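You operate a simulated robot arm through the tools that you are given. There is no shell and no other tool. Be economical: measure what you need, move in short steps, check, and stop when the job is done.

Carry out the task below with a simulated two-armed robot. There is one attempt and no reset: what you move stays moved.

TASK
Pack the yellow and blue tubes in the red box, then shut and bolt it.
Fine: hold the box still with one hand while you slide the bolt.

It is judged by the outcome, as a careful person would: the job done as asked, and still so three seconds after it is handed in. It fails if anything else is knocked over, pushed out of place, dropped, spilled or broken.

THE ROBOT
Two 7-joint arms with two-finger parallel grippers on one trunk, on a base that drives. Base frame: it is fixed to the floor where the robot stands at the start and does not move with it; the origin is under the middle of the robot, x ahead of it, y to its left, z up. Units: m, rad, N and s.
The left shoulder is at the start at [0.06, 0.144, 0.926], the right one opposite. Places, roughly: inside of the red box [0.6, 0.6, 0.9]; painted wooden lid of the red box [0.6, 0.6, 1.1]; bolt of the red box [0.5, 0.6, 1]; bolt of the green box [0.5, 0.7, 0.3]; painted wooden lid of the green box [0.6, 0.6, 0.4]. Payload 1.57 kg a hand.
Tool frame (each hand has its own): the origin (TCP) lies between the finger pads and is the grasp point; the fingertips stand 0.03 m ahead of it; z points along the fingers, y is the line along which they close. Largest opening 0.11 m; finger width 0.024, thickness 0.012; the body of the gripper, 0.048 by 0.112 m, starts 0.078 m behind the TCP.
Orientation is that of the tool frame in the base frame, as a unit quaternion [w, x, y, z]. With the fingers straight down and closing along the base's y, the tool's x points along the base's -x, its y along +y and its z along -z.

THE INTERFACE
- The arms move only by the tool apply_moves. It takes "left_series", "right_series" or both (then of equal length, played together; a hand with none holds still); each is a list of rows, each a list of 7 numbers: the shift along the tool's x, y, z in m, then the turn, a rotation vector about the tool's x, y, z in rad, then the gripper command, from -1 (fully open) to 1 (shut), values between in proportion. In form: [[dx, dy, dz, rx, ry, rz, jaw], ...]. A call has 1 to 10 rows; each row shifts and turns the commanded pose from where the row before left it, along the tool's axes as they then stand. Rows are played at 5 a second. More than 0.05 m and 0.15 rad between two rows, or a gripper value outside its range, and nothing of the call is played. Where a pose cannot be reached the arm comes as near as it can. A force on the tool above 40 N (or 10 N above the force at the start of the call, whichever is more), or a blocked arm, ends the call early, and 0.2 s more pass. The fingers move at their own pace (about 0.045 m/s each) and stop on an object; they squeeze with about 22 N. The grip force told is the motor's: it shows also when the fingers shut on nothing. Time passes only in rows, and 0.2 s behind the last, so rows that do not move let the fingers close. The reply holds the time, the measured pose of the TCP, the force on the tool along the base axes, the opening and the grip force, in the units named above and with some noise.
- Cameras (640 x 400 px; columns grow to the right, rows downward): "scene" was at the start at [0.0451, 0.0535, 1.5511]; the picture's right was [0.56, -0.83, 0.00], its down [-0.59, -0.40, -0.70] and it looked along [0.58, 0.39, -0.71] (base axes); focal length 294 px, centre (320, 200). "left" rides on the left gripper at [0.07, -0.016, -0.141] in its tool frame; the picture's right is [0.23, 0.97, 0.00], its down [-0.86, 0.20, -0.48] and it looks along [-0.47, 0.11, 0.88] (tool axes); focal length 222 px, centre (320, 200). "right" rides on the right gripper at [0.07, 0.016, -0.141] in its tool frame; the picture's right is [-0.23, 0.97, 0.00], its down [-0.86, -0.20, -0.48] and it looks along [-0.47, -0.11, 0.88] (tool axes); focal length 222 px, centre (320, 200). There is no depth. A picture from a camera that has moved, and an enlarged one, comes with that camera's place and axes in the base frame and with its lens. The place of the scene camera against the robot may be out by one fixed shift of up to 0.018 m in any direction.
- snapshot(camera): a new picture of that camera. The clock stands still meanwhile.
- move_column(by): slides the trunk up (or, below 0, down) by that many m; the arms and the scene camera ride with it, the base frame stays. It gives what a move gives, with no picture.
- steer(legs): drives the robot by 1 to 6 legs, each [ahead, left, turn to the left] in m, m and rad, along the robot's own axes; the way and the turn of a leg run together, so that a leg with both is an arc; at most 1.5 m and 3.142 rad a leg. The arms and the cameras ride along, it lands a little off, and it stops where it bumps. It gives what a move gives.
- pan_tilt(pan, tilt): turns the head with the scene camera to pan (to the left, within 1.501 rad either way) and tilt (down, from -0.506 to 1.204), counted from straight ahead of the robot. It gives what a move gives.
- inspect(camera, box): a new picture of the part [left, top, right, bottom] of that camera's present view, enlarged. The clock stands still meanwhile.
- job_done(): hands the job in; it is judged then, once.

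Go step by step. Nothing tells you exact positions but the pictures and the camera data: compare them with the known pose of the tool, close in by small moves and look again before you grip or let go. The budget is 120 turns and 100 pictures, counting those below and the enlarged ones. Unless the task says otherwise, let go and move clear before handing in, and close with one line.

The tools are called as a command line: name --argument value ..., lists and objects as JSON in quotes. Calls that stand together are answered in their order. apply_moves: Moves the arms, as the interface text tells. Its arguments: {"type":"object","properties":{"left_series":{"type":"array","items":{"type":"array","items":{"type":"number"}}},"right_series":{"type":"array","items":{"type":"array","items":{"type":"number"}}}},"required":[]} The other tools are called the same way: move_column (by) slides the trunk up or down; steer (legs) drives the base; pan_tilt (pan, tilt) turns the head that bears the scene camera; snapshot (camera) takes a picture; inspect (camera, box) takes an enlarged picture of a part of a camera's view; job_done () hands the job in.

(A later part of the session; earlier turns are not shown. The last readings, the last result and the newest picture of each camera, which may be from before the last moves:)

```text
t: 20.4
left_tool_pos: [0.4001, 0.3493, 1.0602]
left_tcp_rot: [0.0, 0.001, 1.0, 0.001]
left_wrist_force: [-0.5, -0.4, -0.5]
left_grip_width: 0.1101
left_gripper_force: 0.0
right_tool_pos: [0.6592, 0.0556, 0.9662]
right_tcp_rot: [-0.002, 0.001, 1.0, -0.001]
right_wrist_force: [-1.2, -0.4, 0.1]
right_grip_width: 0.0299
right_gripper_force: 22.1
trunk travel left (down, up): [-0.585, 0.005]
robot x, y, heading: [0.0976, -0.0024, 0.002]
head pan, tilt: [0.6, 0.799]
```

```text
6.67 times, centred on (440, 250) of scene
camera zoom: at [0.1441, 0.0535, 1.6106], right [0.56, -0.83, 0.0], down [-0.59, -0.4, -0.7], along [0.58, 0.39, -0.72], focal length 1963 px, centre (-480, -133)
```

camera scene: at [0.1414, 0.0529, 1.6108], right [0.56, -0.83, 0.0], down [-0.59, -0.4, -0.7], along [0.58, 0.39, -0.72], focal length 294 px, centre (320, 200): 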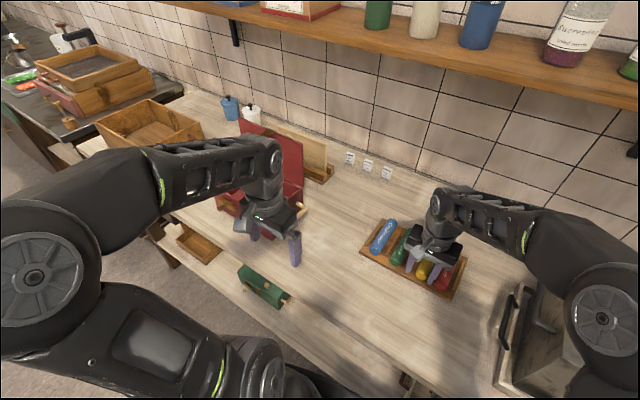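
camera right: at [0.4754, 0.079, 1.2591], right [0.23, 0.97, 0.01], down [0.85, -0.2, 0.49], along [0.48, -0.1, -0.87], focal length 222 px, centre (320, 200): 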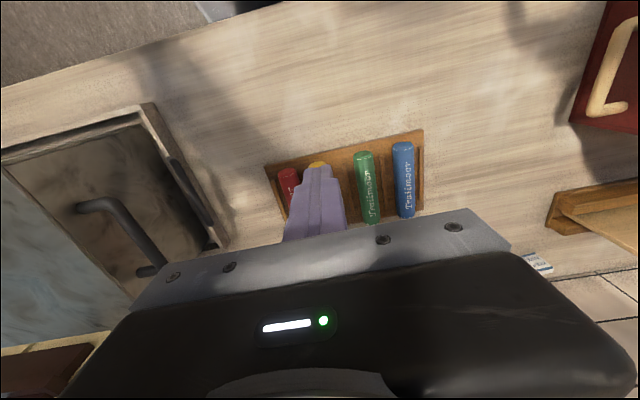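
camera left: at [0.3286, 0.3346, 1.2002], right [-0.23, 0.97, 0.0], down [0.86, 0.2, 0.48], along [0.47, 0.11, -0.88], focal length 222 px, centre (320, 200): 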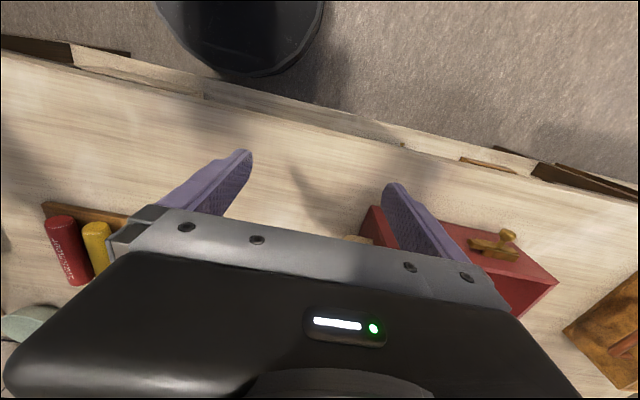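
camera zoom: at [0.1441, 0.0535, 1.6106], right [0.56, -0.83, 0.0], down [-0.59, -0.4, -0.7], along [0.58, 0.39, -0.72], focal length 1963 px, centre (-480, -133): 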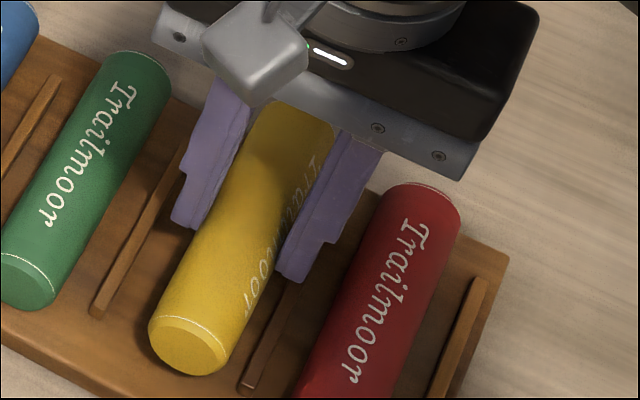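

Yellow is rising with the hand this time. I'll keep lifting at moderate speed.

apply_moves --right_series '[[0, 0, -0.01, 0, 0, 0, 1], [0, 0, -0.015, 0, 0, 0, 1], [0, 0, -0.02, 0, 0, 0, 1], [0, 0, -0.02, 0, 0, 0, 1], [0, 0, -0.02, 0, 0, 0, 1], [0, 0, -0.02, 0, 0, 0, 1], [0, 0, -0.02, 0, 0, 0, 1]]'

snapshot --camera "scene"

```text
t: 22.0
left_tool_pos: [0.4, 0.3491, 1.059]
left_tcp_rot: [0.0, 0.0, 1.0, 0.0]
left_wrist_force: [-0.9, 0.0, 0.0]
left_grip_width: 0.1101
left_gripper_force: 0.1
right_tool_pos: [0.6616, 0.0554, 1.081]
right_tcp_rot: [-0.002, 0.001, 1.0, -0.001]
right_wrist_force: [-0.3, 0.0, -0.6]
right_grip_width: 0.0299
right_gripper_force: 21.2
right hand out of reach, approached as far as the arm can: row 7
trunk travel left (down, up): [-0.585, 0.005]
robot x, y, heading: [0.1018, -0.0006, 0.001]
head pan, tilt: [0.6, 0.799]
```

```text
61 pictures are left
camera scene: at [0.1443, 0.0534, 1.6106], right [0.56, -0.83, 0.0], down [-0.59, -0.4, -0.7], along [0.58, 0.39, -0.72], focal length 294 px, centre (320, 200)
```

scene: 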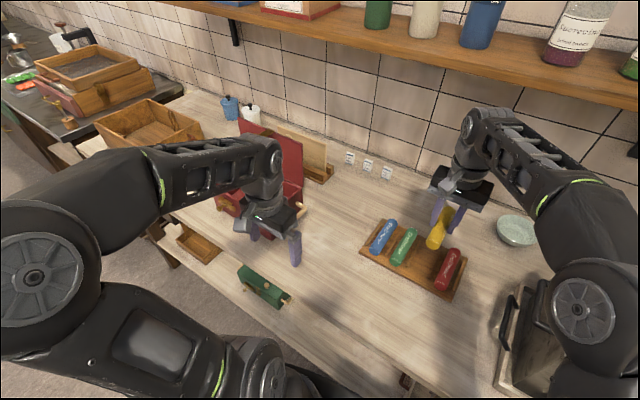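

Yellow is held. I'll retract it over the counter front and drive left so both hands flank the box.

apply_moves --right_series '[[0.03, 0, 0, 0, 0, 0, 1], [0.04, 0, -0.01, 0, 0, 0, 1], [0.04, 0, -0.01, 0, 0, 0, 1], [0.04, 0, -0.01, 0, 0, 0, 1], [0.04, 0, -0.01, 0, 0, 0, 1], [0.03, 0, -0.01, 0, 0, 0, 1]]' --left_series '[[0.03, 0, -0.01, 0, 0, 0, -1], [0.03, 0, -0.01, 0, 0, 0, -1], [0.03, 0, -0.01, 0, 0, 0, -1], [0, 0, -0.01, 0, 0, 0, -1], [0, 0, -0.01, 0, 0, 0, -1], [0, 0, 0, 0, 0, 0, -1]]'

steer --legs '[[0, 0.38, 0]]'

pan_tilt --pan 0.15 --tilt 0.85

snapshot --camera "scene"

snapshot --camera "right"

```text
t: 23.4
left_tool_pos: [0.3089, 0.3505, 1.1106]
left_tcp_rot: [0.0, 0.0, 1.0, 0.0]
left_wrist_force: [0.4, -0.4, -0.3]
left_grip_width: 0.11
left_gripper_force: 0.1
right_tool_pos: [0.4404, 0.0562, 1.1332]
right_tcp_rot: [-0.002, 0.001, 1.0, -0.001]
right_wrist_force: [0.1, 0.7, -0.6]
right_grip_width: 0.03
right_gripper_force: 21.9
trunk travel left (down, up): [-0.585, 0.005]
robot x, y, heading: [0.0944, -0.0014, -0.0]
head pan, tilt: [0.6, 0.799]
```

```text
t: 25.9
left_tool_pos: [0.3043, 0.7372, 1.1106]
left_tcp_rot: [0.0, -0.005, 1.0, 0.0]
left_wrist_force: [0.5, 0.2, -0.1]
left_grip_width: 0.1099
left_gripper_force: 0.0
right_tool_pos: [0.4385, 0.4463, 1.1339]
right_tcp_rot: [-0.002, -0.004, 1.0, 0.0]
right_wrist_force: [1.0, 0.1, -1.5]
right_grip_width: 0.0299
right_gripper_force: 22.8
trunk travel left (down, up): [-0.585, 0.005]
robot x, y, heading: [0.0986, 0.381, 0.007]
head pan, tilt: [0.6, 0.799]
```

```text
t: 26.8
left_tool_pos: [0.3041, 0.7364, 1.1107]
left_tcp_rot: [0.001, -0.004, 1.0, 0.0]
left_wrist_force: [0.3, -1.0, 0.5]
left_grip_width: 0.1099
left_gripper_force: 0.0
right_tool_pos: [0.44, 0.4443, 1.133]
right_tcp_rot: [-0.002, -0.004, 1.0, -0.001]
right_wrist_force: [0.0, -0.1, -1.5]
right_grip_width: 0.0301
right_gripper_force: 21.6
trunk travel left (down, up): [-0.585, 0.005]
robot x, y, heading: [0.0973, 0.3859, 0.006]
head pan, tilt: [0.15, 0.85]
```

```text
60 pictures are left
camera scene: at [0.1533, 0.405, 1.6066], right [0.16, -0.99, 0.0], down [-0.74, -0.12, -0.66], along [0.65, 0.1, -0.75], focal length 294 px, centre (320, 200)
```

scene: 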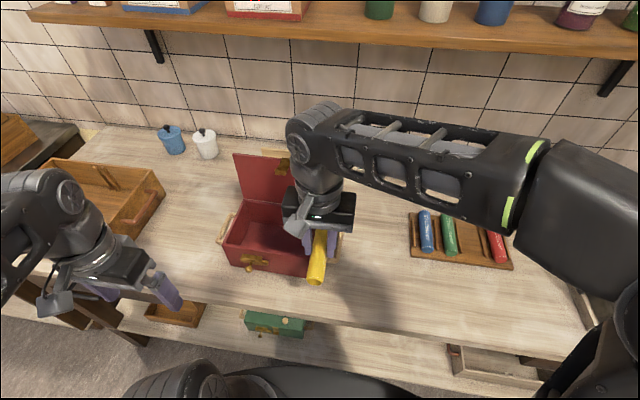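

```text
59 pictures are left
camera right: at [0.3697, 0.4614, 1.276], right [0.22, 0.98, 0.0], down [0.86, -0.19, 0.47], along [0.46, -0.11, -0.88], focal length 222 px, centre (320, 200)
```

right: 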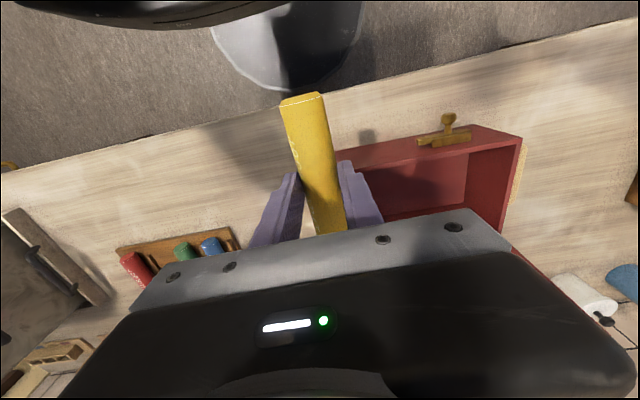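

inspect --camera "scene" --box '[200, 130, 360, 290]'

inspect --camera "right" --box '[300, 90, 560, 270]'

```text
2.50 times, centred on (280, 210) of scene
camera zoom: at [0.1533, 0.405, 1.6066], right [0.16, -0.99, 0.0], down [-0.74, -0.12, -0.66], along [0.65, 0.1, -0.75], focal length 736 px, centre (420, 175)
```

zoom: 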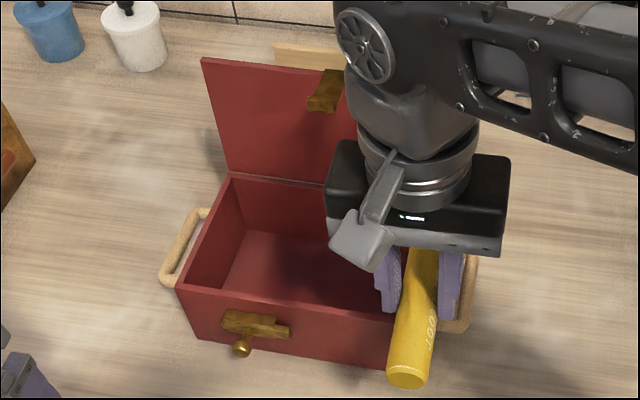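

```text
2.22 times, centred on (430, 180) of right
camera zoom: at [0.3697, 0.4614, 1.276], right [0.22, 0.98, 0.0], down [0.86, -0.19, 0.47], along [0.46, -0.11, -0.88], focal length 494 px, centre (76, 244)
```

zoom: 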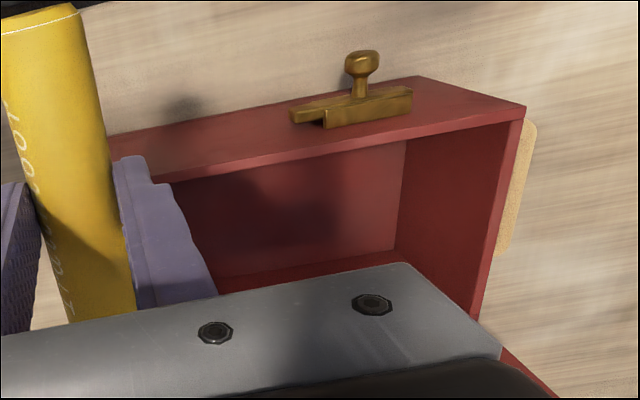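

The box: rim z≈0.98, front face x≈0.49, y from 0.453 to 0.706, about 0.15 deep, so tubes should lie along its width. I'll turn the yellow tube by 90° here and drive left so the right hand faces the box.

apply_moves --right_series '[[0, 0, 0, 0, 0, -0.15, 1], [0, 0, 0, 0, 0, -0.15, 1], [0, 0, 0, 0, 0, -0.15, 1], [0, 0, 0, 0, 0, -0.15, 1], [0, 0, 0, 0, 0, -0.15, 1], [0, 0, 0, 0, 0, -0.15, 1], [0, 0, 0, 0, 0, -0.15, 1], [0, 0, 0, 0, 0, -0.15, 1], [0, 0, 0, 0, 0, -0.15, 1], [0, 0, 0, 0, 0, -0.15, 1]]'

steer --legs '[[0, 0.17, 0]]'

snapshot --camera "scene"

```text
t: 29.0
left_tool_pos: [0.3052, 0.7366, 1.1117]
left_tcp_rot: [0.0, -0.004, 1.0, 0.0]
left_wrist_force: [-0.1, -0.2, 0.3]
left_grip_width: 0.1098
left_gripper_force: 0.0
right_tool_pos: [0.4388, 0.4443, 1.1328]
right_tcp_rot: [-0.003, -0.685, 0.729, 0.001]
right_wrist_force: [-0.5, -0.4, 0.0]
right_grip_width: 0.0298
right_gripper_force: 21.8
trunk travel left (down, up): [-0.585, 0.005]
robot x, y, heading: [0.0986, 0.3906, 0.012]
head pan, tilt: [0.15, 0.85]
```

```text
t: 30.4
left_tool_pos: [0.3029, 0.9081, 1.1097]
left_tcp_rot: [0.001, -0.005, 1.0, -0.001]
left_wrist_force: [-0.6, 0.8, -0.5]
left_grip_width: 0.1096
left_gripper_force: 0.1
right_tool_pos: [0.4374, 0.6161, 1.1338]
right_tcp_rot: [-0.001, -0.685, 0.729, 0.0]
right_wrist_force: [-0.3, -0.4, -0.5]
right_grip_width: 0.0301
right_gripper_force: 22.1
trunk travel left (down, up): [-0.585, 0.005]
robot x, y, heading: [0.096, 0.5562, 0.01]
head pan, tilt: [0.15, 0.85]
```

```text
56 pictures are left
camera scene: at [0.1517, 0.5768, 1.6066], right [0.16, -0.99, 0.0], down [-0.74, -0.12, -0.66], along [0.65, 0.1, -0.75], focal length 294 px, centre (320, 200)
```

scene: 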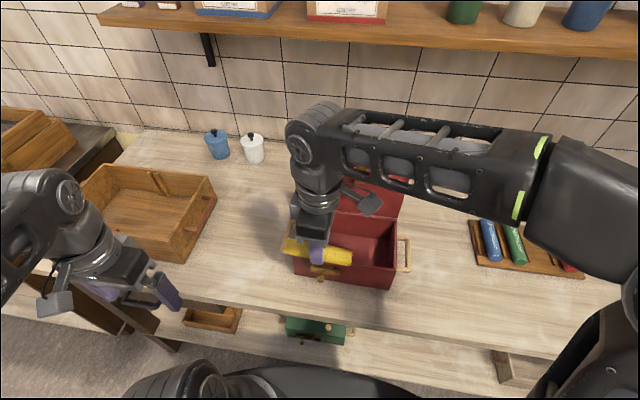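

The box is now in front of the right hand. I'll move above the box (slightly toward its front), correct the yaw, and check before lowering.

apply_moves --right_series '[[0, 0.04, 0, 0, 0, -0.055, 1], [0.01, 0.04, 0, 0, 0, 0, 1], [0.015, 0.04, 0, 0, 0, 0, 1], [0, 0.0, 0.03, 0, 0, 0, 1], [0, 0.0, 0.03, 0, 0, 0, 1]]'

snapshot --camera "scene"

snapshot --camera "right"

```text
t: 31.6
left_tool_pos: [0.3023, 0.9074, 1.111]
left_tcp_rot: [0.0, -0.005, 1.0, 0.0]
left_wrist_force: [-0.2, 0.0, -0.7]
left_grip_width: 0.1102
left_gripper_force: 0.0
right_tool_pos: [0.3157, 0.594, 1.0744]
right_tcp_rot: [-0.002, -0.705, 0.709, 0.001]
right_wrist_force: [-0.2, -0.4, -1.8]
right_grip_width: 0.0299
right_gripper_force: 21.6
trunk travel left (down, up): [-0.585, 0.005]
robot x, y, heading: [0.098, 0.5498, 0.008]
head pan, tilt: [0.15, 0.85]
```

```text
55 pictures are left
camera scene: at [0.1513, 0.5749, 1.6066], right [0.16, -0.99, 0.0], down [-0.74, -0.12, -0.66], along [0.65, 0.11, -0.75], focal length 294 px, centre (320, 200)
```

scene: 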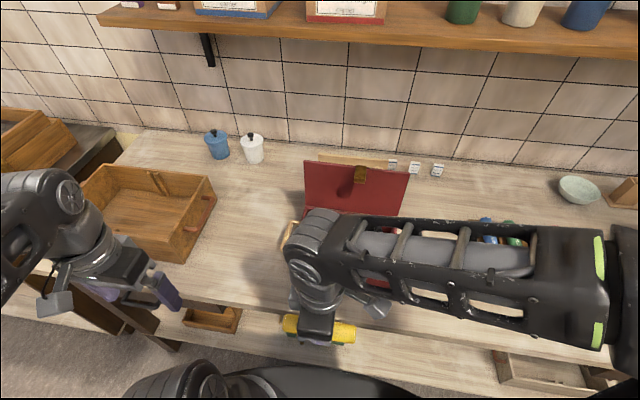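

```text
54 pictures are left
camera right: at [0.3001, 0.5248, 1.217], right [-0.97, 0.23, 0.0], down [0.21, 0.85, 0.48], along [0.11, 0.46, -0.88], focal length 222 px, centre (320, 200)
```

right: 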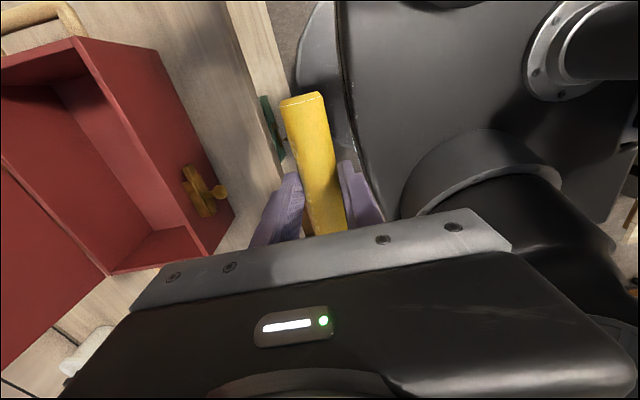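

I had the sign wrong: forward is now −y of the tool. The hand is in free air, so I'll rise and move ahead over the box.

apply_moves --right_series '[[0, 0, -0.03, 0, 0, 0, 1], [0, 0, -0.03, 0, 0, 0, 1], [0, -0.045, 0, 0, 0, 0, 1], [0, -0.045, 0, 0, 0, 0, 1], [0.005, -0.045, 0, 0, 0, 0, 1], [0.005, -0.045, 0, 0, 0, 0, 1], [0.004, -0.045, 0, 0, 0, 0, 1], [0, -0.02, 0, 0, 0, 0, 1]]'

snapshot --camera "scene"

snapshot --camera "right"

```text
t: 33.4
left_tool_pos: [0.3013, 0.9064, 1.1097]
left_tcp_rot: [0.0, -0.006, 1.0, 0.001]
left_wrist_force: [-0.3, 0.1, 0.0]
left_grip_width: 0.11
left_gripper_force: 0.1
right_tool_pos: [0.5592, 0.5774, 1.1311]
right_tcp_rot: [-0.003, -0.705, 0.71, 0.002]
right_wrist_force: [-0.5, 0.0, -0.2]
right_grip_width: 0.03
right_gripper_force: 21.5
trunk travel left (down, up): [-0.585, 0.005]
robot x, y, heading: [0.0938, 0.5545, 0.009]
head pan, tilt: [0.15, 0.85]
```

```text
53 pictures are left
camera scene: at [0.1517, 0.5752, 1.6066], right [0.16, -0.99, 0.0], down [-0.74, -0.12, -0.66], along [0.65, 0.11, -0.75], focal length 294 px, centre (320, 200)
```

scene: 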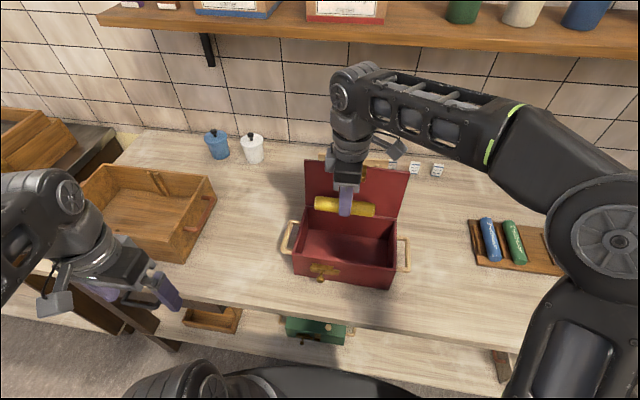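

```text
52 pictures are left
camera right: at [0.5438, 0.5093, 1.2738], right [-0.97, 0.23, 0.0], down [0.21, 0.85, 0.48], along [0.11, 0.46, -0.88], focal length 222 px, centre (320, 200)
```

right: 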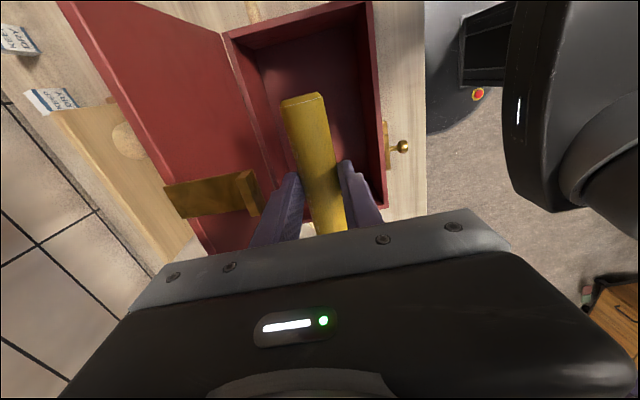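

Good view: the tube is aligned over the box. A catch tab sticks out from the lid's middle, so I'll tilt the gripper body away from the lid and descend carefully.

apply_moves --right_series '[[0, 0, 0, 0.15, 0, 0, 1], [0, 0, 0, 0.15, 0, 0, 1]]'

```text
t: 34.0
left_tool_pos: [0.3017, 0.9069, 1.1106]
left_tcp_rot: [0.001, -0.005, 1.0, 0.0]
left_wrist_force: [0.5, 0.3, -0.4]
left_grip_width: 0.1099
left_gripper_force: 0.0
right_tool_pos: [0.5602, 0.5777, 1.1321]
right_tcp_rot: [0.104, -0.697, 0.702, -0.106]
right_wrist_force: [-0.2, 0.6, -0.6]
right_grip_width: 0.03
right_gripper_force: 22.3
trunk travel left (down, up): [-0.585, 0.005]
robot x, y, heading: [0.0949, 0.5542, 0.009]
head pan, tilt: [0.15, 0.85]
```

apply_moves --right_series '[[0, 0.0022, 0.0413, 0, 0, 0, 1], [0, 0.0118, 0.0383, 0, 0, 0, 1], [0, 0.0118, 0.0383, 0, 0, 0, 1], [0, 0.006, 0.0195, 0, 0, 0, 1]]'

inspect --camera "scene" --box '[250, 120, 450, 300]'

snapshot --camera "right"

```text
t: 34.7
left_tool_pos: [0.3013, 0.9064, 1.1101]
left_tcp_rot: [0.0, -0.005, 1.0, 0.0]
left_wrist_force: [-0.9, -0.2, 0.5]
left_grip_width: 0.1103
left_gripper_force: 0.0
right_tool_pos: [0.572, 0.5811, 1.0492]
right_tcp_rot: [0.108, -0.698, 0.7, -0.107]
right_wrist_force: [-4.6, 0.1, 13.9]
right_grip_width: 0.0299
right_gripper_force: 21.8
trunk travel left (down, up): [-0.585, 0.005]
robot x, y, heading: [0.0908, 0.5591, 0.014]
head pan, tilt: [0.15, 0.85]
stopped in row 3 (right hand): the force on the tool passed its limit (the readings are from after the stop); the commanded pose is now the measured one
```

```text
2.22 times, centred on (350, 210) of scene
camera zoom: at [0.1506, 0.5753, 1.6067], right [0.16, -0.99, 0.0], down [-0.74, -0.12, -0.66], along [0.65, 0.1, -0.75], focal length 654 px, centre (253, 178)
```

zoom: 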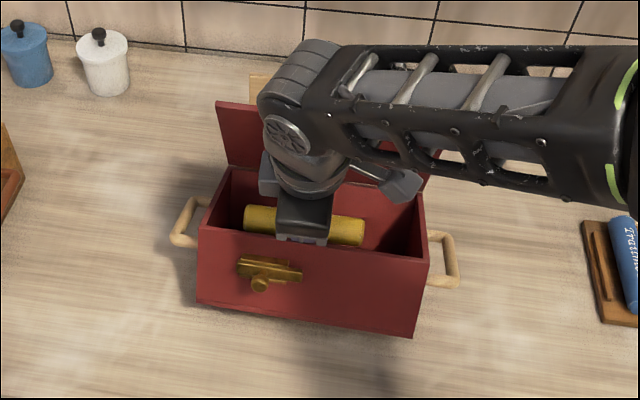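

```text
50 pictures are left
camera right: at [0.5134, 0.5104, 1.1795], right [-0.93, 0.23, -0.29], down [0.05, 0.85, 0.52], along [0.37, 0.47, -0.8], focal length 222 px, centre (320, 200)
```

right: 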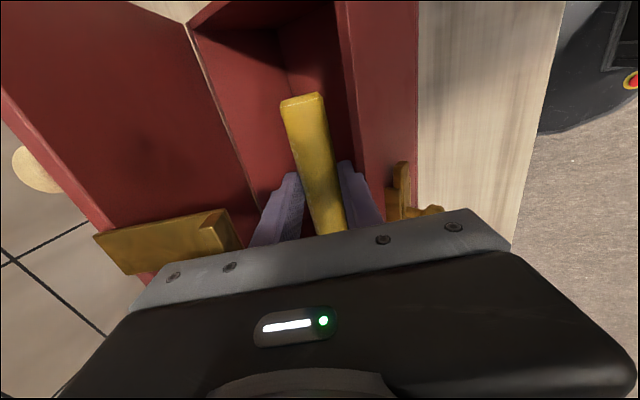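

The box front has lifted: my gripper body is pressing on the lid's catch tab and tipping the box. I'll back straight up slowly so it settles back.

apply_moves --right_series '[[0, -0.0015, -0.005, 0, 0, 0, 1], [0, -0.0015, -0.005, 0, 0, 0, 1], [0, -0.0015, -0.005, 0, 0, 0, 1], [0, -0.003, -0.0096, 0, 0, 0, 1], [0, -0.003, -0.0096, 0, 0, 0, 1], [0, -0.006, -0.0192, 0, 0, 0, 1], [0, -0.006, -0.0192, 0, 0, 0, 1]]'

inspect --camera "scene" --box '[250, 120, 450, 300]'

snapshot --camera "right"

```text
t: 36.3
left_tool_pos: [0.3036, 0.9068, 1.1103]
left_tcp_rot: [0.0, -0.006, 1.0, 0.0]
left_wrist_force: [-0.7, -0.5, -0.2]
left_grip_width: 0.11
left_gripper_force: 0.0
right_tool_pos: [0.5725, 0.5789, 1.1241]
right_tcp_rot: [0.108, -0.698, 0.7, -0.108]
right_wrist_force: [0.0, 0.5, -0.8]
right_grip_width: 0.0296
right_gripper_force: 21.7
trunk travel left (down, up): [-0.585, 0.005]
robot x, y, heading: [0.0974, 0.5568, 0.01]
head pan, tilt: [0.15, 0.85]
```

```text
2.22 times, centred on (350, 210) of scene
camera zoom: at [0.1515, 0.5749, 1.6066], right [0.16, -0.99, 0.0], down [-0.74, -0.12, -0.66], along [0.65, 0.11, -0.75], focal length 654 px, centre (253, 178)
```

zoom: 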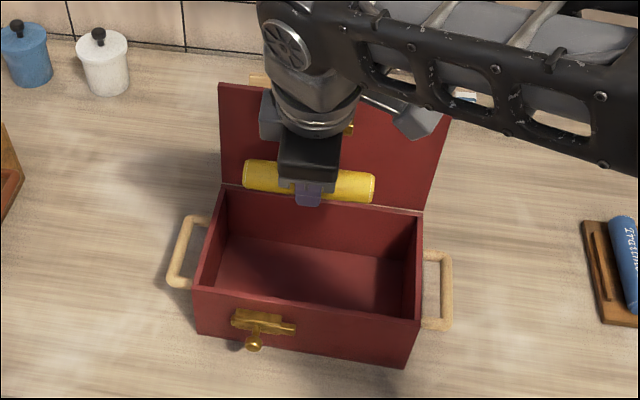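

```text
48 pictures are left
camera right: at [0.5138, 0.5103, 1.2542], right [-0.93, 0.23, -0.29], down [0.05, 0.86, 0.52], along [0.37, 0.46, -0.81], focal length 222 px, centre (320, 200)
```

right: 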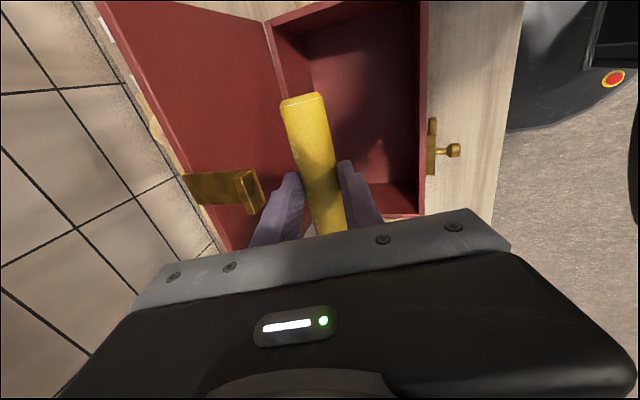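

The box settled back in its place. I'll tilt the gripper further (≈0.45 rad), shift toward the front, and descend again with ample clearance from the tab.

apply_moves --right_series '[[0, 0.0163, -0.005, 0, 0, 0, 1], [0, 0, 0, 0.15, 0, 0, 1], [0, 0.0088, 0.018, 0, 0, 0, 1], [0, 0.0088, 0.018, 0, 0, 0, 1], [0, 0.0088, 0.018, 0, 0, 0, 1]]'

inspect --camera "scene" --box '[250, 120, 450, 300]'

snapshot --camera "right"

```text
t: 37.5
left_tool_pos: [0.3026, 0.9065, 1.1106]
left_tcp_rot: [0.0, -0.005, 1.0, 0.0]
left_wrist_force: [-0.4, -0.2, -0.3]
left_grip_width: 0.1101
left_gripper_force: 0.0
right_tool_pos: [0.5553, 0.5791, 1.0624]
right_tcp_rot: [0.158, -0.688, 0.69, -0.16]
right_wrist_force: [0.0, 0.2, -1.6]
right_grip_width: 0.0301
right_gripper_force: 22.4
trunk travel left (down, up): [-0.585, 0.005]
robot x, y, heading: [0.0943, 0.5554, 0.01]
head pan, tilt: [0.15, 0.85]
```

```text
2.22 times, centred on (350, 210) of scene
camera zoom: at [0.152, 0.5752, 1.6066], right [0.16, -0.99, 0.0], down [-0.74, -0.12, -0.66], along [0.65, 0.1, -0.75], focal length 654 px, centre (253, 178)
```

zoom: 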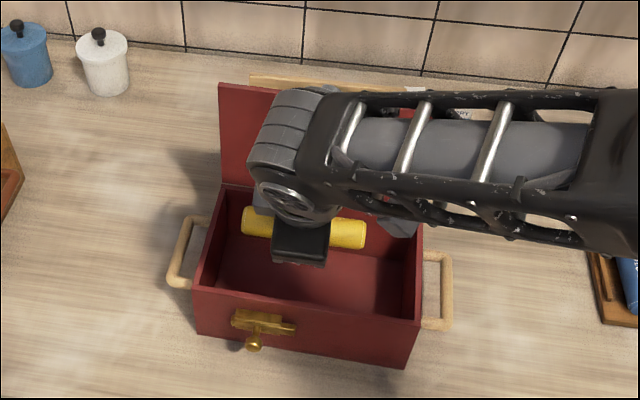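

```text
46 pictures are left
camera right: at [0.4786, 0.5104, 1.1822], right [-0.87, 0.23, -0.43], down [-0.03, 0.86, 0.52], along [0.48, 0.46, -0.74], focal length 222 px, centre (320, 200)
```

right: 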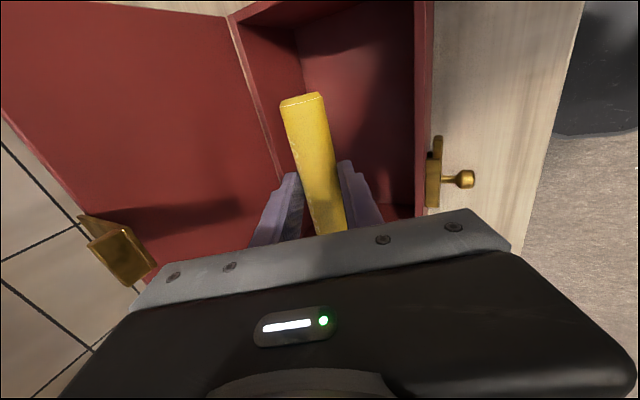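

Clear of the tab and the box is unmoved. I'll continue down.

apply_moves --right_series '[[0, 0.0088, 0.018, 0, 0, 0, 1], [0, 0.0088, 0.018, 0, 0, 0, 1], [0, 0.0088, 0.018, 0, 0, 0, 1], [0, 0.0066, 0.0135, 0, 0, 0, 1]]'

inspect --camera "scene" --box '[250, 120, 450, 300]'

snapshot --camera "right"

```text
t: 38.5
left_tool_pos: [0.3024, 0.9065, 1.1109]
left_tcp_rot: [0.0, -0.005, 1.0, 0.0]
left_wrist_force: [0.5, 0.3, 1.4]
left_grip_width: 0.11
left_gripper_force: 0.0
right_tool_pos: [0.5548, 0.5794, 0.9872]
right_tcp_rot: [0.158, -0.688, 0.69, -0.16]
right_wrist_force: [-0.7, -0.5, -0.1]
right_grip_width: 0.03
right_gripper_force: 22.2
trunk travel left (down, up): [-0.585, 0.005]
robot x, y, heading: [0.0979, 0.5566, 0.011]
head pan, tilt: [0.15, 0.85]
```

```text
2.22 times, centred on (350, 210) of scene
camera zoom: at [0.1516, 0.5751, 1.6066], right [0.16, -0.99, 0.0], down [-0.74, -0.12, -0.66], along [0.65, 0.1, -0.75], focal length 654 px, centre (253, 178)
```

zoom: 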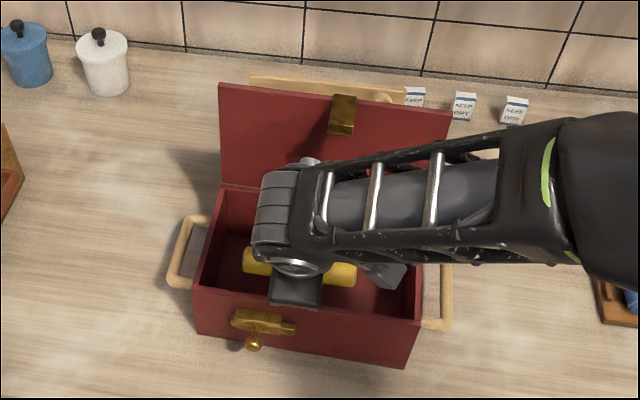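

```text
44 pictures are left
camera right: at [0.4782, 0.5107, 1.1073], right [-0.87, 0.23, -0.43], down [-0.03, 0.86, 0.52], along [0.48, 0.46, -0.74], focal length 222 px, centre (320, 200)
```

right: 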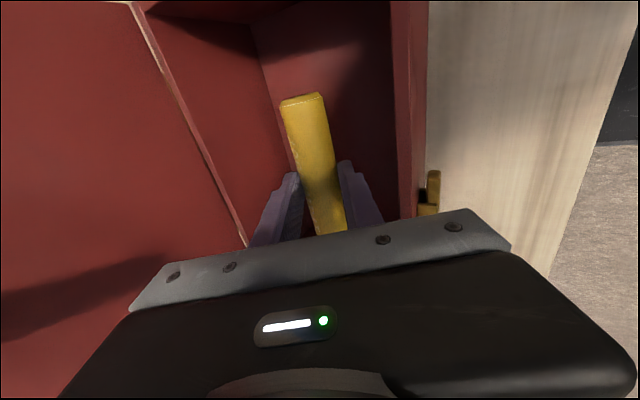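

apply_moves --right_series '[[0, 0.0035, 0.0072, 0, 0, 0, 1], [0, 0.0035, 0.0072, 0, 0, 0, 1], [0, 0.0022, 0.0045, 0, 0, 0, 1], [0, 0.0018, 0.0036, 0, 0, 0, 1]]'

inspect --camera "scene" --box '[250, 120, 450, 300]'

inspect --camera "right" --box '[200, 40, 460, 230]'

```text
t: 39.5
left_tool_pos: [0.3022, 0.9068, 1.1109]
left_tcp_rot: [0.0, -0.005, 1.0, 0.0]
left_wrist_force: [0.6, -0.6, 0.9]
left_grip_width: 0.1098
left_gripper_force: 0.0
right_tool_pos: [0.556, 0.5779, 0.9624]
right_tcp_rot: [0.158, -0.687, 0.691, -0.159]
right_wrist_force: [0.0, 0.6, -0.5]
right_grip_width: 0.0297
right_gripper_force: 22.0
trunk travel left (down, up): [-0.585, 0.005]
robot x, y, heading: [0.0955, 0.5546, 0.01]
head pan, tilt: [0.15, 0.85]
```

```text
2.22 times, centred on (350, 210) of scene
camera zoom: at [0.1516, 0.575, 1.6066], right [0.16, -0.99, 0.0], down [-0.74, -0.12, -0.66], along [0.65, 0.11, -0.75], focal length 654 px, centre (253, 178)
```

zoom: 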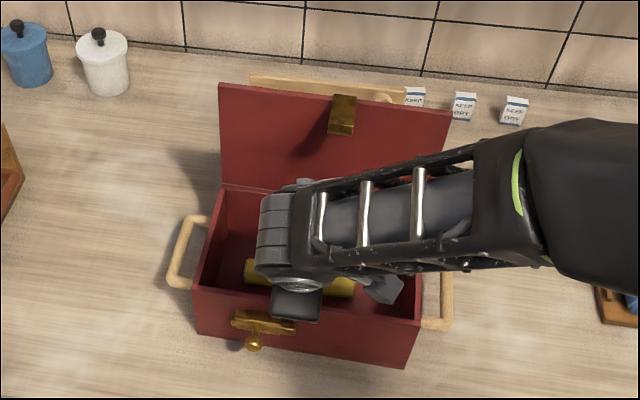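

```text
2.11 times, centred on (330, 135) of right
camera zoom: at [0.4778, 0.5091, 1.0837], right [-0.87, 0.23, -0.43], down [-0.03, 0.86, 0.52], along [0.48, 0.46, -0.74], focal length 468 px, centre (299, 337)
```

zoom: 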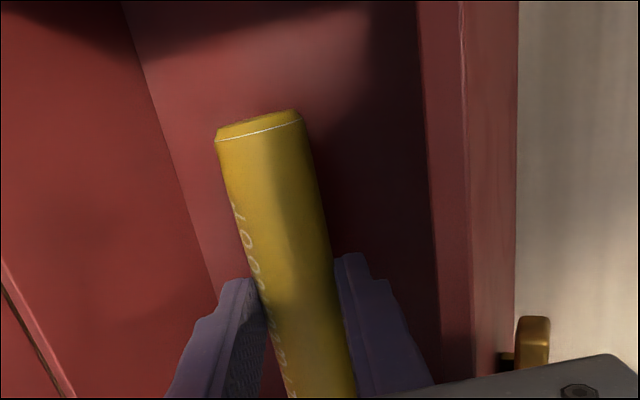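

apply_moves --right_series '[[0, 0.0013, 0.0027, 0, 0, 0, 1], [0, 0.0013, 0.0027, 0, 0, 0, 1], [0, 0.0013, 0.0027, 0, 0, 0, 1], [0, 0.0013, 0.0027, 0, 0, 0, 1], [0, 0.0013, 0.0027, 0, 0, 0, 1]]'

inspect --camera "right" --box '[200, 40, 460, 230]'

```text
t: 40.7
left_tool_pos: [0.3023, 0.9052, 1.1107]
left_tcp_rot: [0.001, -0.005, 1.0, 0.0]
left_wrist_force: [0.2, 0.0, 1.1]
left_grip_width: 0.1101
left_gripper_force: 0.0
right_tool_pos: [0.5557, 0.5781, 0.9479]
right_tcp_rot: [0.16, -0.687, 0.69, -0.16]
right_wrist_force: [7.2, -1.6, 14.1]
right_grip_width: 0.0297
right_gripper_force: 22.1
trunk travel left (down, up): [-0.585, 0.005]
robot x, y, heading: [0.095, 0.5548, 0.004]
head pan, tilt: [0.15, 0.85]
```

```text
2.11 times, centred on (330, 135) of right
camera zoom: at [0.4786, 0.5093, 1.0693], right [-0.87, 0.23, -0.43], down [-0.03, 0.86, 0.52], along [0.49, 0.46, -0.74], focal length 468 px, centre (299, 337)
```

zoom: 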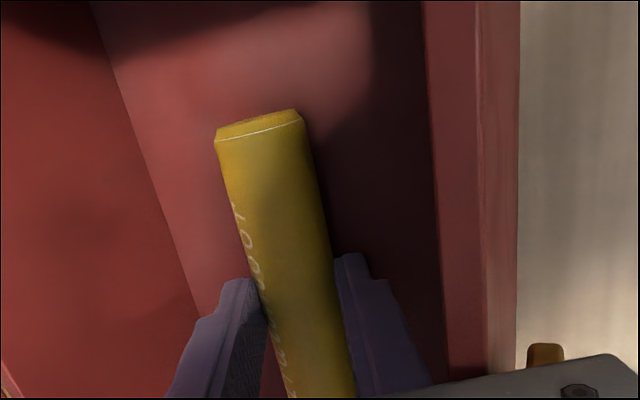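

Contact with the floor. I'll ease up 3 mm and open gradually so the tube settles.

apply_moves --right_series '[[0, -0.0013, -0.0027, 0, 0, 0, 1], [0, 0, 0, 0, 0, 0, 0.4], [0, -0.001, -0.002, 0, 0, 0, 0.3], [0, -0.001, -0.002, 0, 0, 0, 0.15], [0, -0.001, -0.002, 0, 0, 0, 0.1], [0, 0, 0, 0, 0, 0, 0.1]]'

inspect --camera "right" --box '[200, 40, 460, 230]'

```text
t: 42.1
left_tool_pos: [0.3012, 0.9062, 1.1107]
left_tcp_rot: [-0.001, -0.005, 1.0, 0.0]
left_wrist_force: [0.4, 0.2, 0.0]
left_grip_width: 0.11
left_gripper_force: 0.0
right_tool_pos: [0.5559, 0.5771, 0.9573]
right_tcp_rot: [0.159, -0.687, 0.69, -0.16]
right_wrist_force: [0.4, 0.1, -0.1]
right_grip_width: 0.0487
right_gripper_force: 0.0
trunk travel left (down, up): [-0.585, 0.005]
robot x, y, heading: [0.0978, 0.5499, 0.009]
head pan, tilt: [0.15, 0.85]
```

```text
2.11 times, centred on (330, 135) of right
camera zoom: at [0.4785, 0.5098, 1.0781], right [-0.87, 0.23, -0.43], down [-0.03, 0.86, 0.52], along [0.48, 0.46, -0.74], focal length 468 px, centre (299, 337)
```

zoom: 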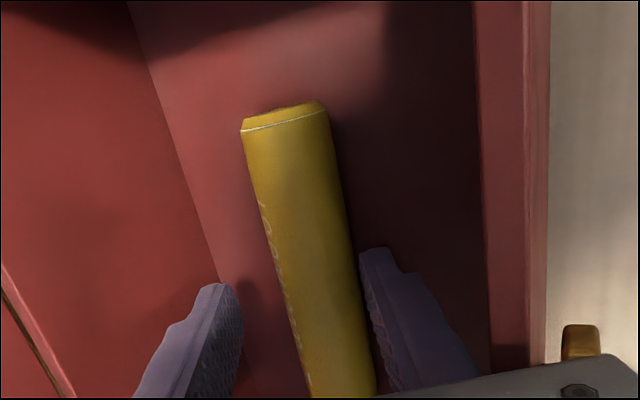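

Yellow lies in the box. I'll nudge it toward the back with the rear finger, then come back and straight up.

apply_moves --right_series '[[0, -0.009, 0.0044, 0, 0, 0, 0.1], [0, -0.009, 0.0044, 0, 0, 0, 0.1], [0, -0.009, 0.0044, 0, 0, 0, 0.1], [0, 0.009, -0.0044, 0, 0, 0, 0.1], [0, 0.009, -0.0044, 0, 0, 0, 0.1], [0, 0.009, -0.0044, 0, 0, 0, 0.1]]'

apply_moves --right_series '[[0, -0.0132, -0.0269, 0, 0, 0, 0.1], [0, -0.0176, -0.0359, 0, 0, 0, 0.1], [0, -0.0176, -0.0359, 0, 0, 0, 0.1], [0, -0.0176, -0.0359, 0, 0, 0, 0.1], [0, -0.0176, -0.0359, 0, 0, 0, 0.1], [0, 0.03, -0.03, 0, 0, 0, 0.1], [0, 0.03, -0.01, -0.15, 0, 0, 0.1], [0, 0.03, 0, -0.15, 0, 0, 0.1], [0, 0.04, 0, -0.15, 0, 0, 0.1]]'

snapshot --camera "scene"

```text
t: 43.5
left_tool_pos: [0.3028, 0.9069, 1.1114]
left_tcp_rot: [-0.001, -0.005, 1.0, 0.0]
left_wrist_force: [-0.2, -0.2, -0.4]
left_grip_width: 0.11
left_gripper_force: 0.1
right_tool_pos: [0.5544, 0.578, 0.958]
right_tcp_rot: [0.158, -0.688, 0.69, -0.16]
right_wrist_force: [1.6, -0.4, 1.6]
right_grip_width: 0.0469
right_gripper_force: 0.0
trunk travel left (down, up): [-0.585, 0.005]
robot x, y, heading: [0.0919, 0.5541, 0.004]
head pan, tilt: [0.15, 0.85]
```

```text
t: 45.5
left_tool_pos: [0.3023, 0.9068, 1.1113]
left_tcp_rot: [0.0, -0.005, 1.0, 0.0]
left_wrist_force: [-0.2, 0.5, 0.5]
left_grip_width: 0.1101
left_gripper_force: 0.0
right_tool_pos: [0.4152, 0.5795, 1.1406]
right_tcp_rot: [0.0, -0.706, 0.709, -0.001]
right_wrist_force: [0.1, -0.2, 0.2]
right_grip_width: 0.0497
right_gripper_force: 0.1
trunk travel left (down, up): [-0.585, 0.005]
robot x, y, heading: [0.0943, 0.5546, 0.013]
head pan, tilt: [0.15, 0.85]
```

```text
39 pictures are left
camera scene: at [0.1515, 0.575, 1.6066], right [0.16, -0.99, 0.0], down [-0.74, -0.12, -0.66], along [0.65, 0.1, -0.75], focal length 294 px, centre (320, 200)
```

scene: 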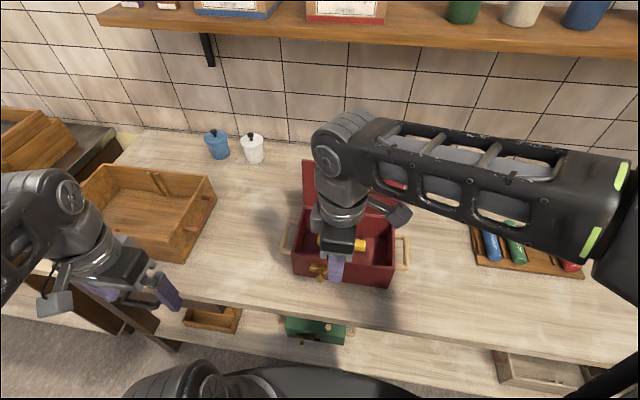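

Yellow is in the box. I'll turn the hand back and drive right to the blue tube.

apply_moves --right_series '[[0, 0, 0, 0, 0, 0.15, -0.2], [0, 0, 0, 0, 0, 0.15, -0.2], [0, 0, 0, 0, 0, 0.15, -0.2], [0, 0, 0, 0, 0, 0.15, -0.2], [0, 0, 0, 0, 0, 0.15, -0.2], [0, 0, 0, 0, 0, 0.15, -0.2], [0, 0, 0, 0, 0, 0.15, -0.2], [0, 0, 0, 0, 0, 0.15, -0.2], [0, 0, 0, 0, 0, 0.15, -0.2], [0, 0, 0, 0, 0, 0.15, -0.2]]'

steer --legs '[[0, -0.435, -0.008]]'

apply_moves --right_series '[[-0.04, 0, 0, 0, 0, 0.065, -0.1], [-0.04, 0, 0, 0, 0, 0, -0.1], [-0.04, 0, 0.02, 0, 0, 0, -0.1], [-0.04, 0, 0.03, 0, 0, 0, -0.1], [-0.03, 0, 0.03, 0, 0, 0, -0.1]]'

snapshot --camera "right"

```text
t: 47.7
left_tool_pos: [0.3021, 0.9067, 1.1105]
left_tcp_rot: [0.0, -0.005, 1.0, 0.0]
left_wrist_force: [-0.1, 0.5, 0.2]
left_grip_width: 0.1097
left_gripper_force: 0.0
right_tool_pos: [0.4166, 0.5798, 1.1412]
right_tcp_rot: [0.0, -0.033, 0.999, -0.001]
right_wrist_force: [0.0, 0.6, -0.7]
right_grip_width: 0.0663
right_gripper_force: 0.0
trunk travel left (down, up): [-0.585, 0.005]
robot x, y, heading: [0.0958, 0.5548, 0.008]
head pan, tilt: [0.15, 0.85]
```

```text
t: 50.3
left_tool_pos: [0.307, 0.4743, 1.1102]
left_tcp_rot: [0.0, -0.002, 1.0, 0.0]
left_wrist_force: [0.6, -1.2, -0.5]
left_grip_width: 0.1099
left_gripper_force: 0.1
right_tool_pos: [0.4202, 0.1461, 1.1423]
right_tcp_rot: [0.002, -0.031, 1.0, 0.0]
right_wrist_force: [-1.0, 0.4, 0.1]
right_grip_width: 0.0659
right_gripper_force: 0.1
trunk travel left (down, up): [-0.585, 0.005]
robot x, y, heading: [0.0971, 0.1253, 0.006]
head pan, tilt: [0.15, 0.85]
```

```text
t: 51.5
left_tool_pos: [0.3071, 0.475, 1.1112]
left_tcp_rot: [0.0, -0.001, 1.0, 0.0]
left_wrist_force: [-0.8, -0.5, -0.3]
left_grip_width: 0.1099
left_gripper_force: 0.1
right_tool_pos: [0.612, 0.1463, 1.0594]
right_tcp_rot: [0.002, 0.003, 1.0, -0.001]
right_wrist_force: [-0.1, 0.1, 1.0]
right_grip_width: 0.0608
right_gripper_force: 0.0
trunk travel left (down, up): [-0.585, 0.005]
robot x, y, heading: [0.0971, 0.1262, 0.006]
head pan, tilt: [0.15, 0.85]
```

```text
38 pictures are left
camera right: at [0.5411, 0.1638, 1.2014], right [0.23, 0.97, 0.0], down [0.85, -0.2, 0.48], along [0.47, -0.11, -0.88], focal length 222 px, centre (320, 200)
```

right: 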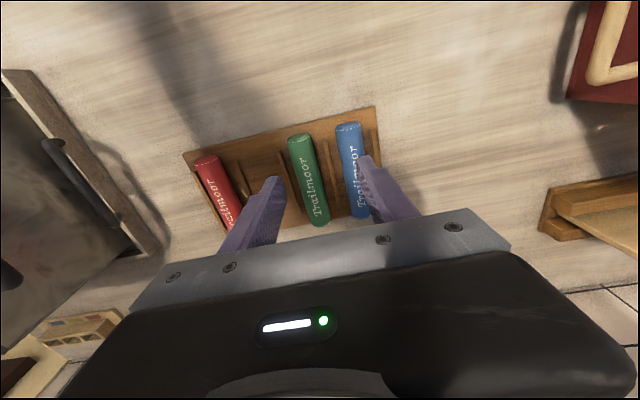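

Blue is at about (0.655, 0.181). I'll move over it and check alignment.

apply_moves --right_series '[[-0.025, 0.02, 0.02, 0, 0, 0, 0.1], [-0.02, 0.0145, 0.03, 0, 0, 0, 0.2], [0, 0, 0.035, 0, 0, 0, 0.2], [0, 0, 0.005, 0, 0, 0, 0.2]]'

inspect --camera "right" --box '[180, 60, 460, 240]'

```text
t: 52.5
left_tool_pos: [0.3074, 0.4748, 1.1102]
left_tcp_rot: [0.001, -0.001, 1.0, 0.0]
left_wrist_force: [-0.7, -0.3, 0.2]
left_grip_width: 0.1099
left_gripper_force: 0.0
right_tool_pos: [0.6568, 0.1829, 0.9709]
right_tcp_rot: [0.003, 0.002, 1.0, -0.001]
right_wrist_force: [-0.1, 0.6, 0.2]
right_grip_width: 0.0438
right_gripper_force: 0.0
trunk travel left (down, up): [-0.585, 0.005]
robot x, y, heading: [0.0965, 0.1277, 0.004]
head pan, tilt: [0.15, 0.85]
```

```text
2.22 times, centred on (320, 150) of right
camera zoom: at [0.5845, 0.2006, 1.1125], right [0.23, 0.97, 0.0], down [0.85, -0.2, 0.48], along [0.47, -0.11, -0.88], focal length 494 px, centre (320, 311)
```

zoom: 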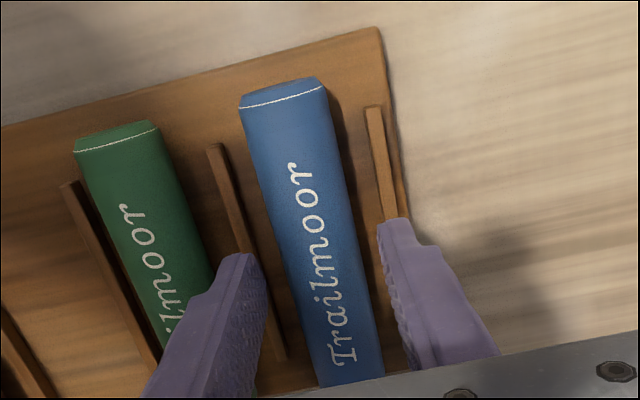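

Nearly identical geometry to yellow's hover. I'll shift 2.5 mm, descend, close and lift slowly.

apply_moves --right_series '[[0, 0.0025, 0.009, 0, 0, 0, 0.2], [-0.002, 0, 0.0075, 0, 0, 0, 0.2], [0, 0, 0, 0, 0, 0, 0.6], [0, 0, 0, 0, 0, 0, 1], [0, 0, 0, 0, 0, 0, 1], [0, 0, 0, 0, 0, 0, 1]]'

apply_moves --right_series '[[0, 0, -0.004, 0, 0, 0, 1], [0, 0, -0.004, 0, 0, 0, 1], [0, 0, -0.008, 0, 0, 0, 1], [0, 0, -0.012, 0, 0, 0, 1], [0, 0, -0.015, 0, 0, 0, 1], [0, 0, -0.018, 0, 0, 0, 1], [0, 0, -0.02, 0, 0, 0, 1], [0.02, 0, -0.02, 0, 0, 0, 1]]'

snapshot --camera "right"

```text
t: 53.9
left_tool_pos: [0.3077, 0.4748, 1.1104]
left_tcp_rot: [0.0, -0.002, 1.0, 0.0]
left_wrist_force: [-0.1, 0.5, -0.2]
left_grip_width: 0.11
left_gripper_force: 0.1
right_tool_pos: [0.6554, 0.187, 0.9557]
right_tcp_rot: [0.002, 0.003, 1.0, -0.002]
right_wrist_force: [1.0, 0.3, 0.8]
right_grip_width: 0.0299
right_gripper_force: 22.2
trunk travel left (down, up): [-0.585, 0.005]
robot x, y, heading: [0.0991, 0.1288, 0.004]
head pan, tilt: [0.15, 0.85]
```

```text
t: 55.7
left_tool_pos: [0.3068, 0.4744, 1.1112]
left_tcp_rot: [0.0, -0.002, 1.0, 0.0]
left_wrist_force: [-0.6, -0.8, 0.0]
left_grip_width: 0.1099
left_gripper_force: 0.0
right_tool_pos: [0.6344, 0.1856, 1.0579]
right_tcp_rot: [0.003, 0.001, 1.0, -0.001]
right_wrist_force: [-0.7, 0.0, -0.5]
right_grip_width: 0.0297
right_gripper_force: 21.7
trunk travel left (down, up): [-0.585, 0.005]
robot x, y, heading: [0.0993, 0.1219, -0.001]
head pan, tilt: [0.15, 0.85]
```

```text
36 pictures are left
camera right: at [0.5645, 0.2024, 1.1994], right [0.23, 0.97, 0.0], down [0.85, -0.2, 0.48], along [0.47, -0.11, -0.88], focal length 222 px, centre (320, 200)
```

right: 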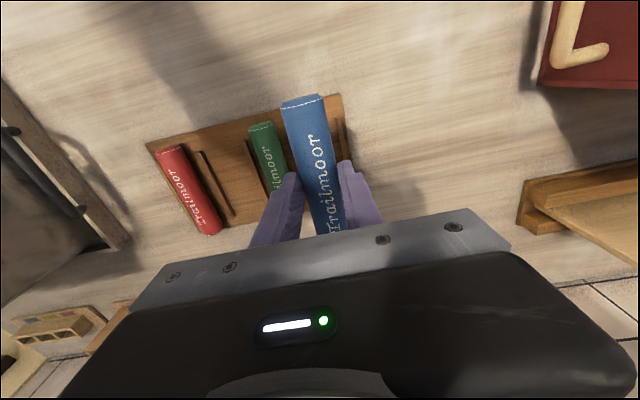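

Blue is held. I'll retract, turn it by 90°, and drive back to the box.

apply_moves --right_series '[[0.045, 0, -0.01, 0, 0, 0, 1], [0.045, 0, -0.02, 0, 0, 0, 1], [0.045, 0, -0.02, 0, 0, 0, 1], [0.045, 0, -0.02, 0, 0, 0, 1], [0.025, 0, -0.01, 0, 0, -0.11, 1]]'

apply_moves --right_series '[[0, 0, 0, 0, 0, -0.145, 1], [0, 0, 0, 0, 0, -0.145, 1], [0, 0, 0, 0, 0, -0.145, 1], [0, 0, 0, 0, 0, -0.145, 1], [0, 0, 0, 0, 0, -0.145, 1], [0, 0, 0, 0, 0, -0.145, 1], [0, 0, 0, 0, 0, -0.145, 1], [0, 0, 0, 0, 0, -0.145, 1], [0, 0, 0, 0, 0, -0.145, 1], [0, 0, 0, 0, 0, -0.145, 1]]'

steer --legs '[[0, 0.425, 0.005]]'

```text
t: 56.9
left_tool_pos: [0.3068, 0.4739, 1.111]
left_tcp_rot: [-0.001, -0.002, 1.0, 0.001]
left_wrist_force: [-0.1, -0.3, -0.1]
left_grip_width: 0.1101
left_gripper_force: 0.2
right_tool_pos: [0.4312, 0.1864, 1.1347]
right_tcp_rot: [0.002, -0.053, 0.999, -0.002]
right_wrist_force: [0.6, -0.1, -0.2]
right_grip_width: 0.0298
right_gripper_force: 22.2
trunk travel left (down, up): [-0.585, 0.005]
robot x, y, heading: [0.097, 0.1256, 0.003]
head pan, tilt: [0.15, 0.85]
```

```text
t: 59.1
left_tool_pos: [0.3074, 0.4742, 1.1111]
left_tcp_rot: [0.0, -0.001, 1.0, 0.001]
left_wrist_force: [0.0, -0.6, 0.5]
left_grip_width: 0.1101
left_gripper_force: 0.0
right_tool_pos: [0.4315, 0.187, 1.1356]
right_tcp_rot: [0.001, -0.702, 0.712, -0.002]
right_wrist_force: [0.4, -0.3, -1.6]
right_grip_width: 0.0302
right_gripper_force: 22.3
trunk travel left (down, up): [-0.585, 0.005]
robot x, y, heading: [0.1012, 0.1223, 0.006]
head pan, tilt: [0.15, 0.85]
```

```text
t: 61.8
left_tool_pos: [0.2988, 0.9124, 1.111]
left_tcp_rot: [0.0, -0.008, 1.0, -0.002]
left_wrist_force: [0.1, -0.5, -0.3]
left_grip_width: 0.1099
left_gripper_force: 0.0
right_tool_pos: [0.4271, 0.6251, 1.1357]
right_tcp_rot: [0.002, -0.706, 0.708, -0.001]
right_wrist_force: [-0.1, -0.2, -1.1]
right_grip_width: 0.0298
right_gripper_force: 21.9
trunk travel left (down, up): [-0.585, 0.005]
robot x, y, heading: [0.0962, 0.5567, 0.014]
head pan, tilt: [0.15, 0.85]
```

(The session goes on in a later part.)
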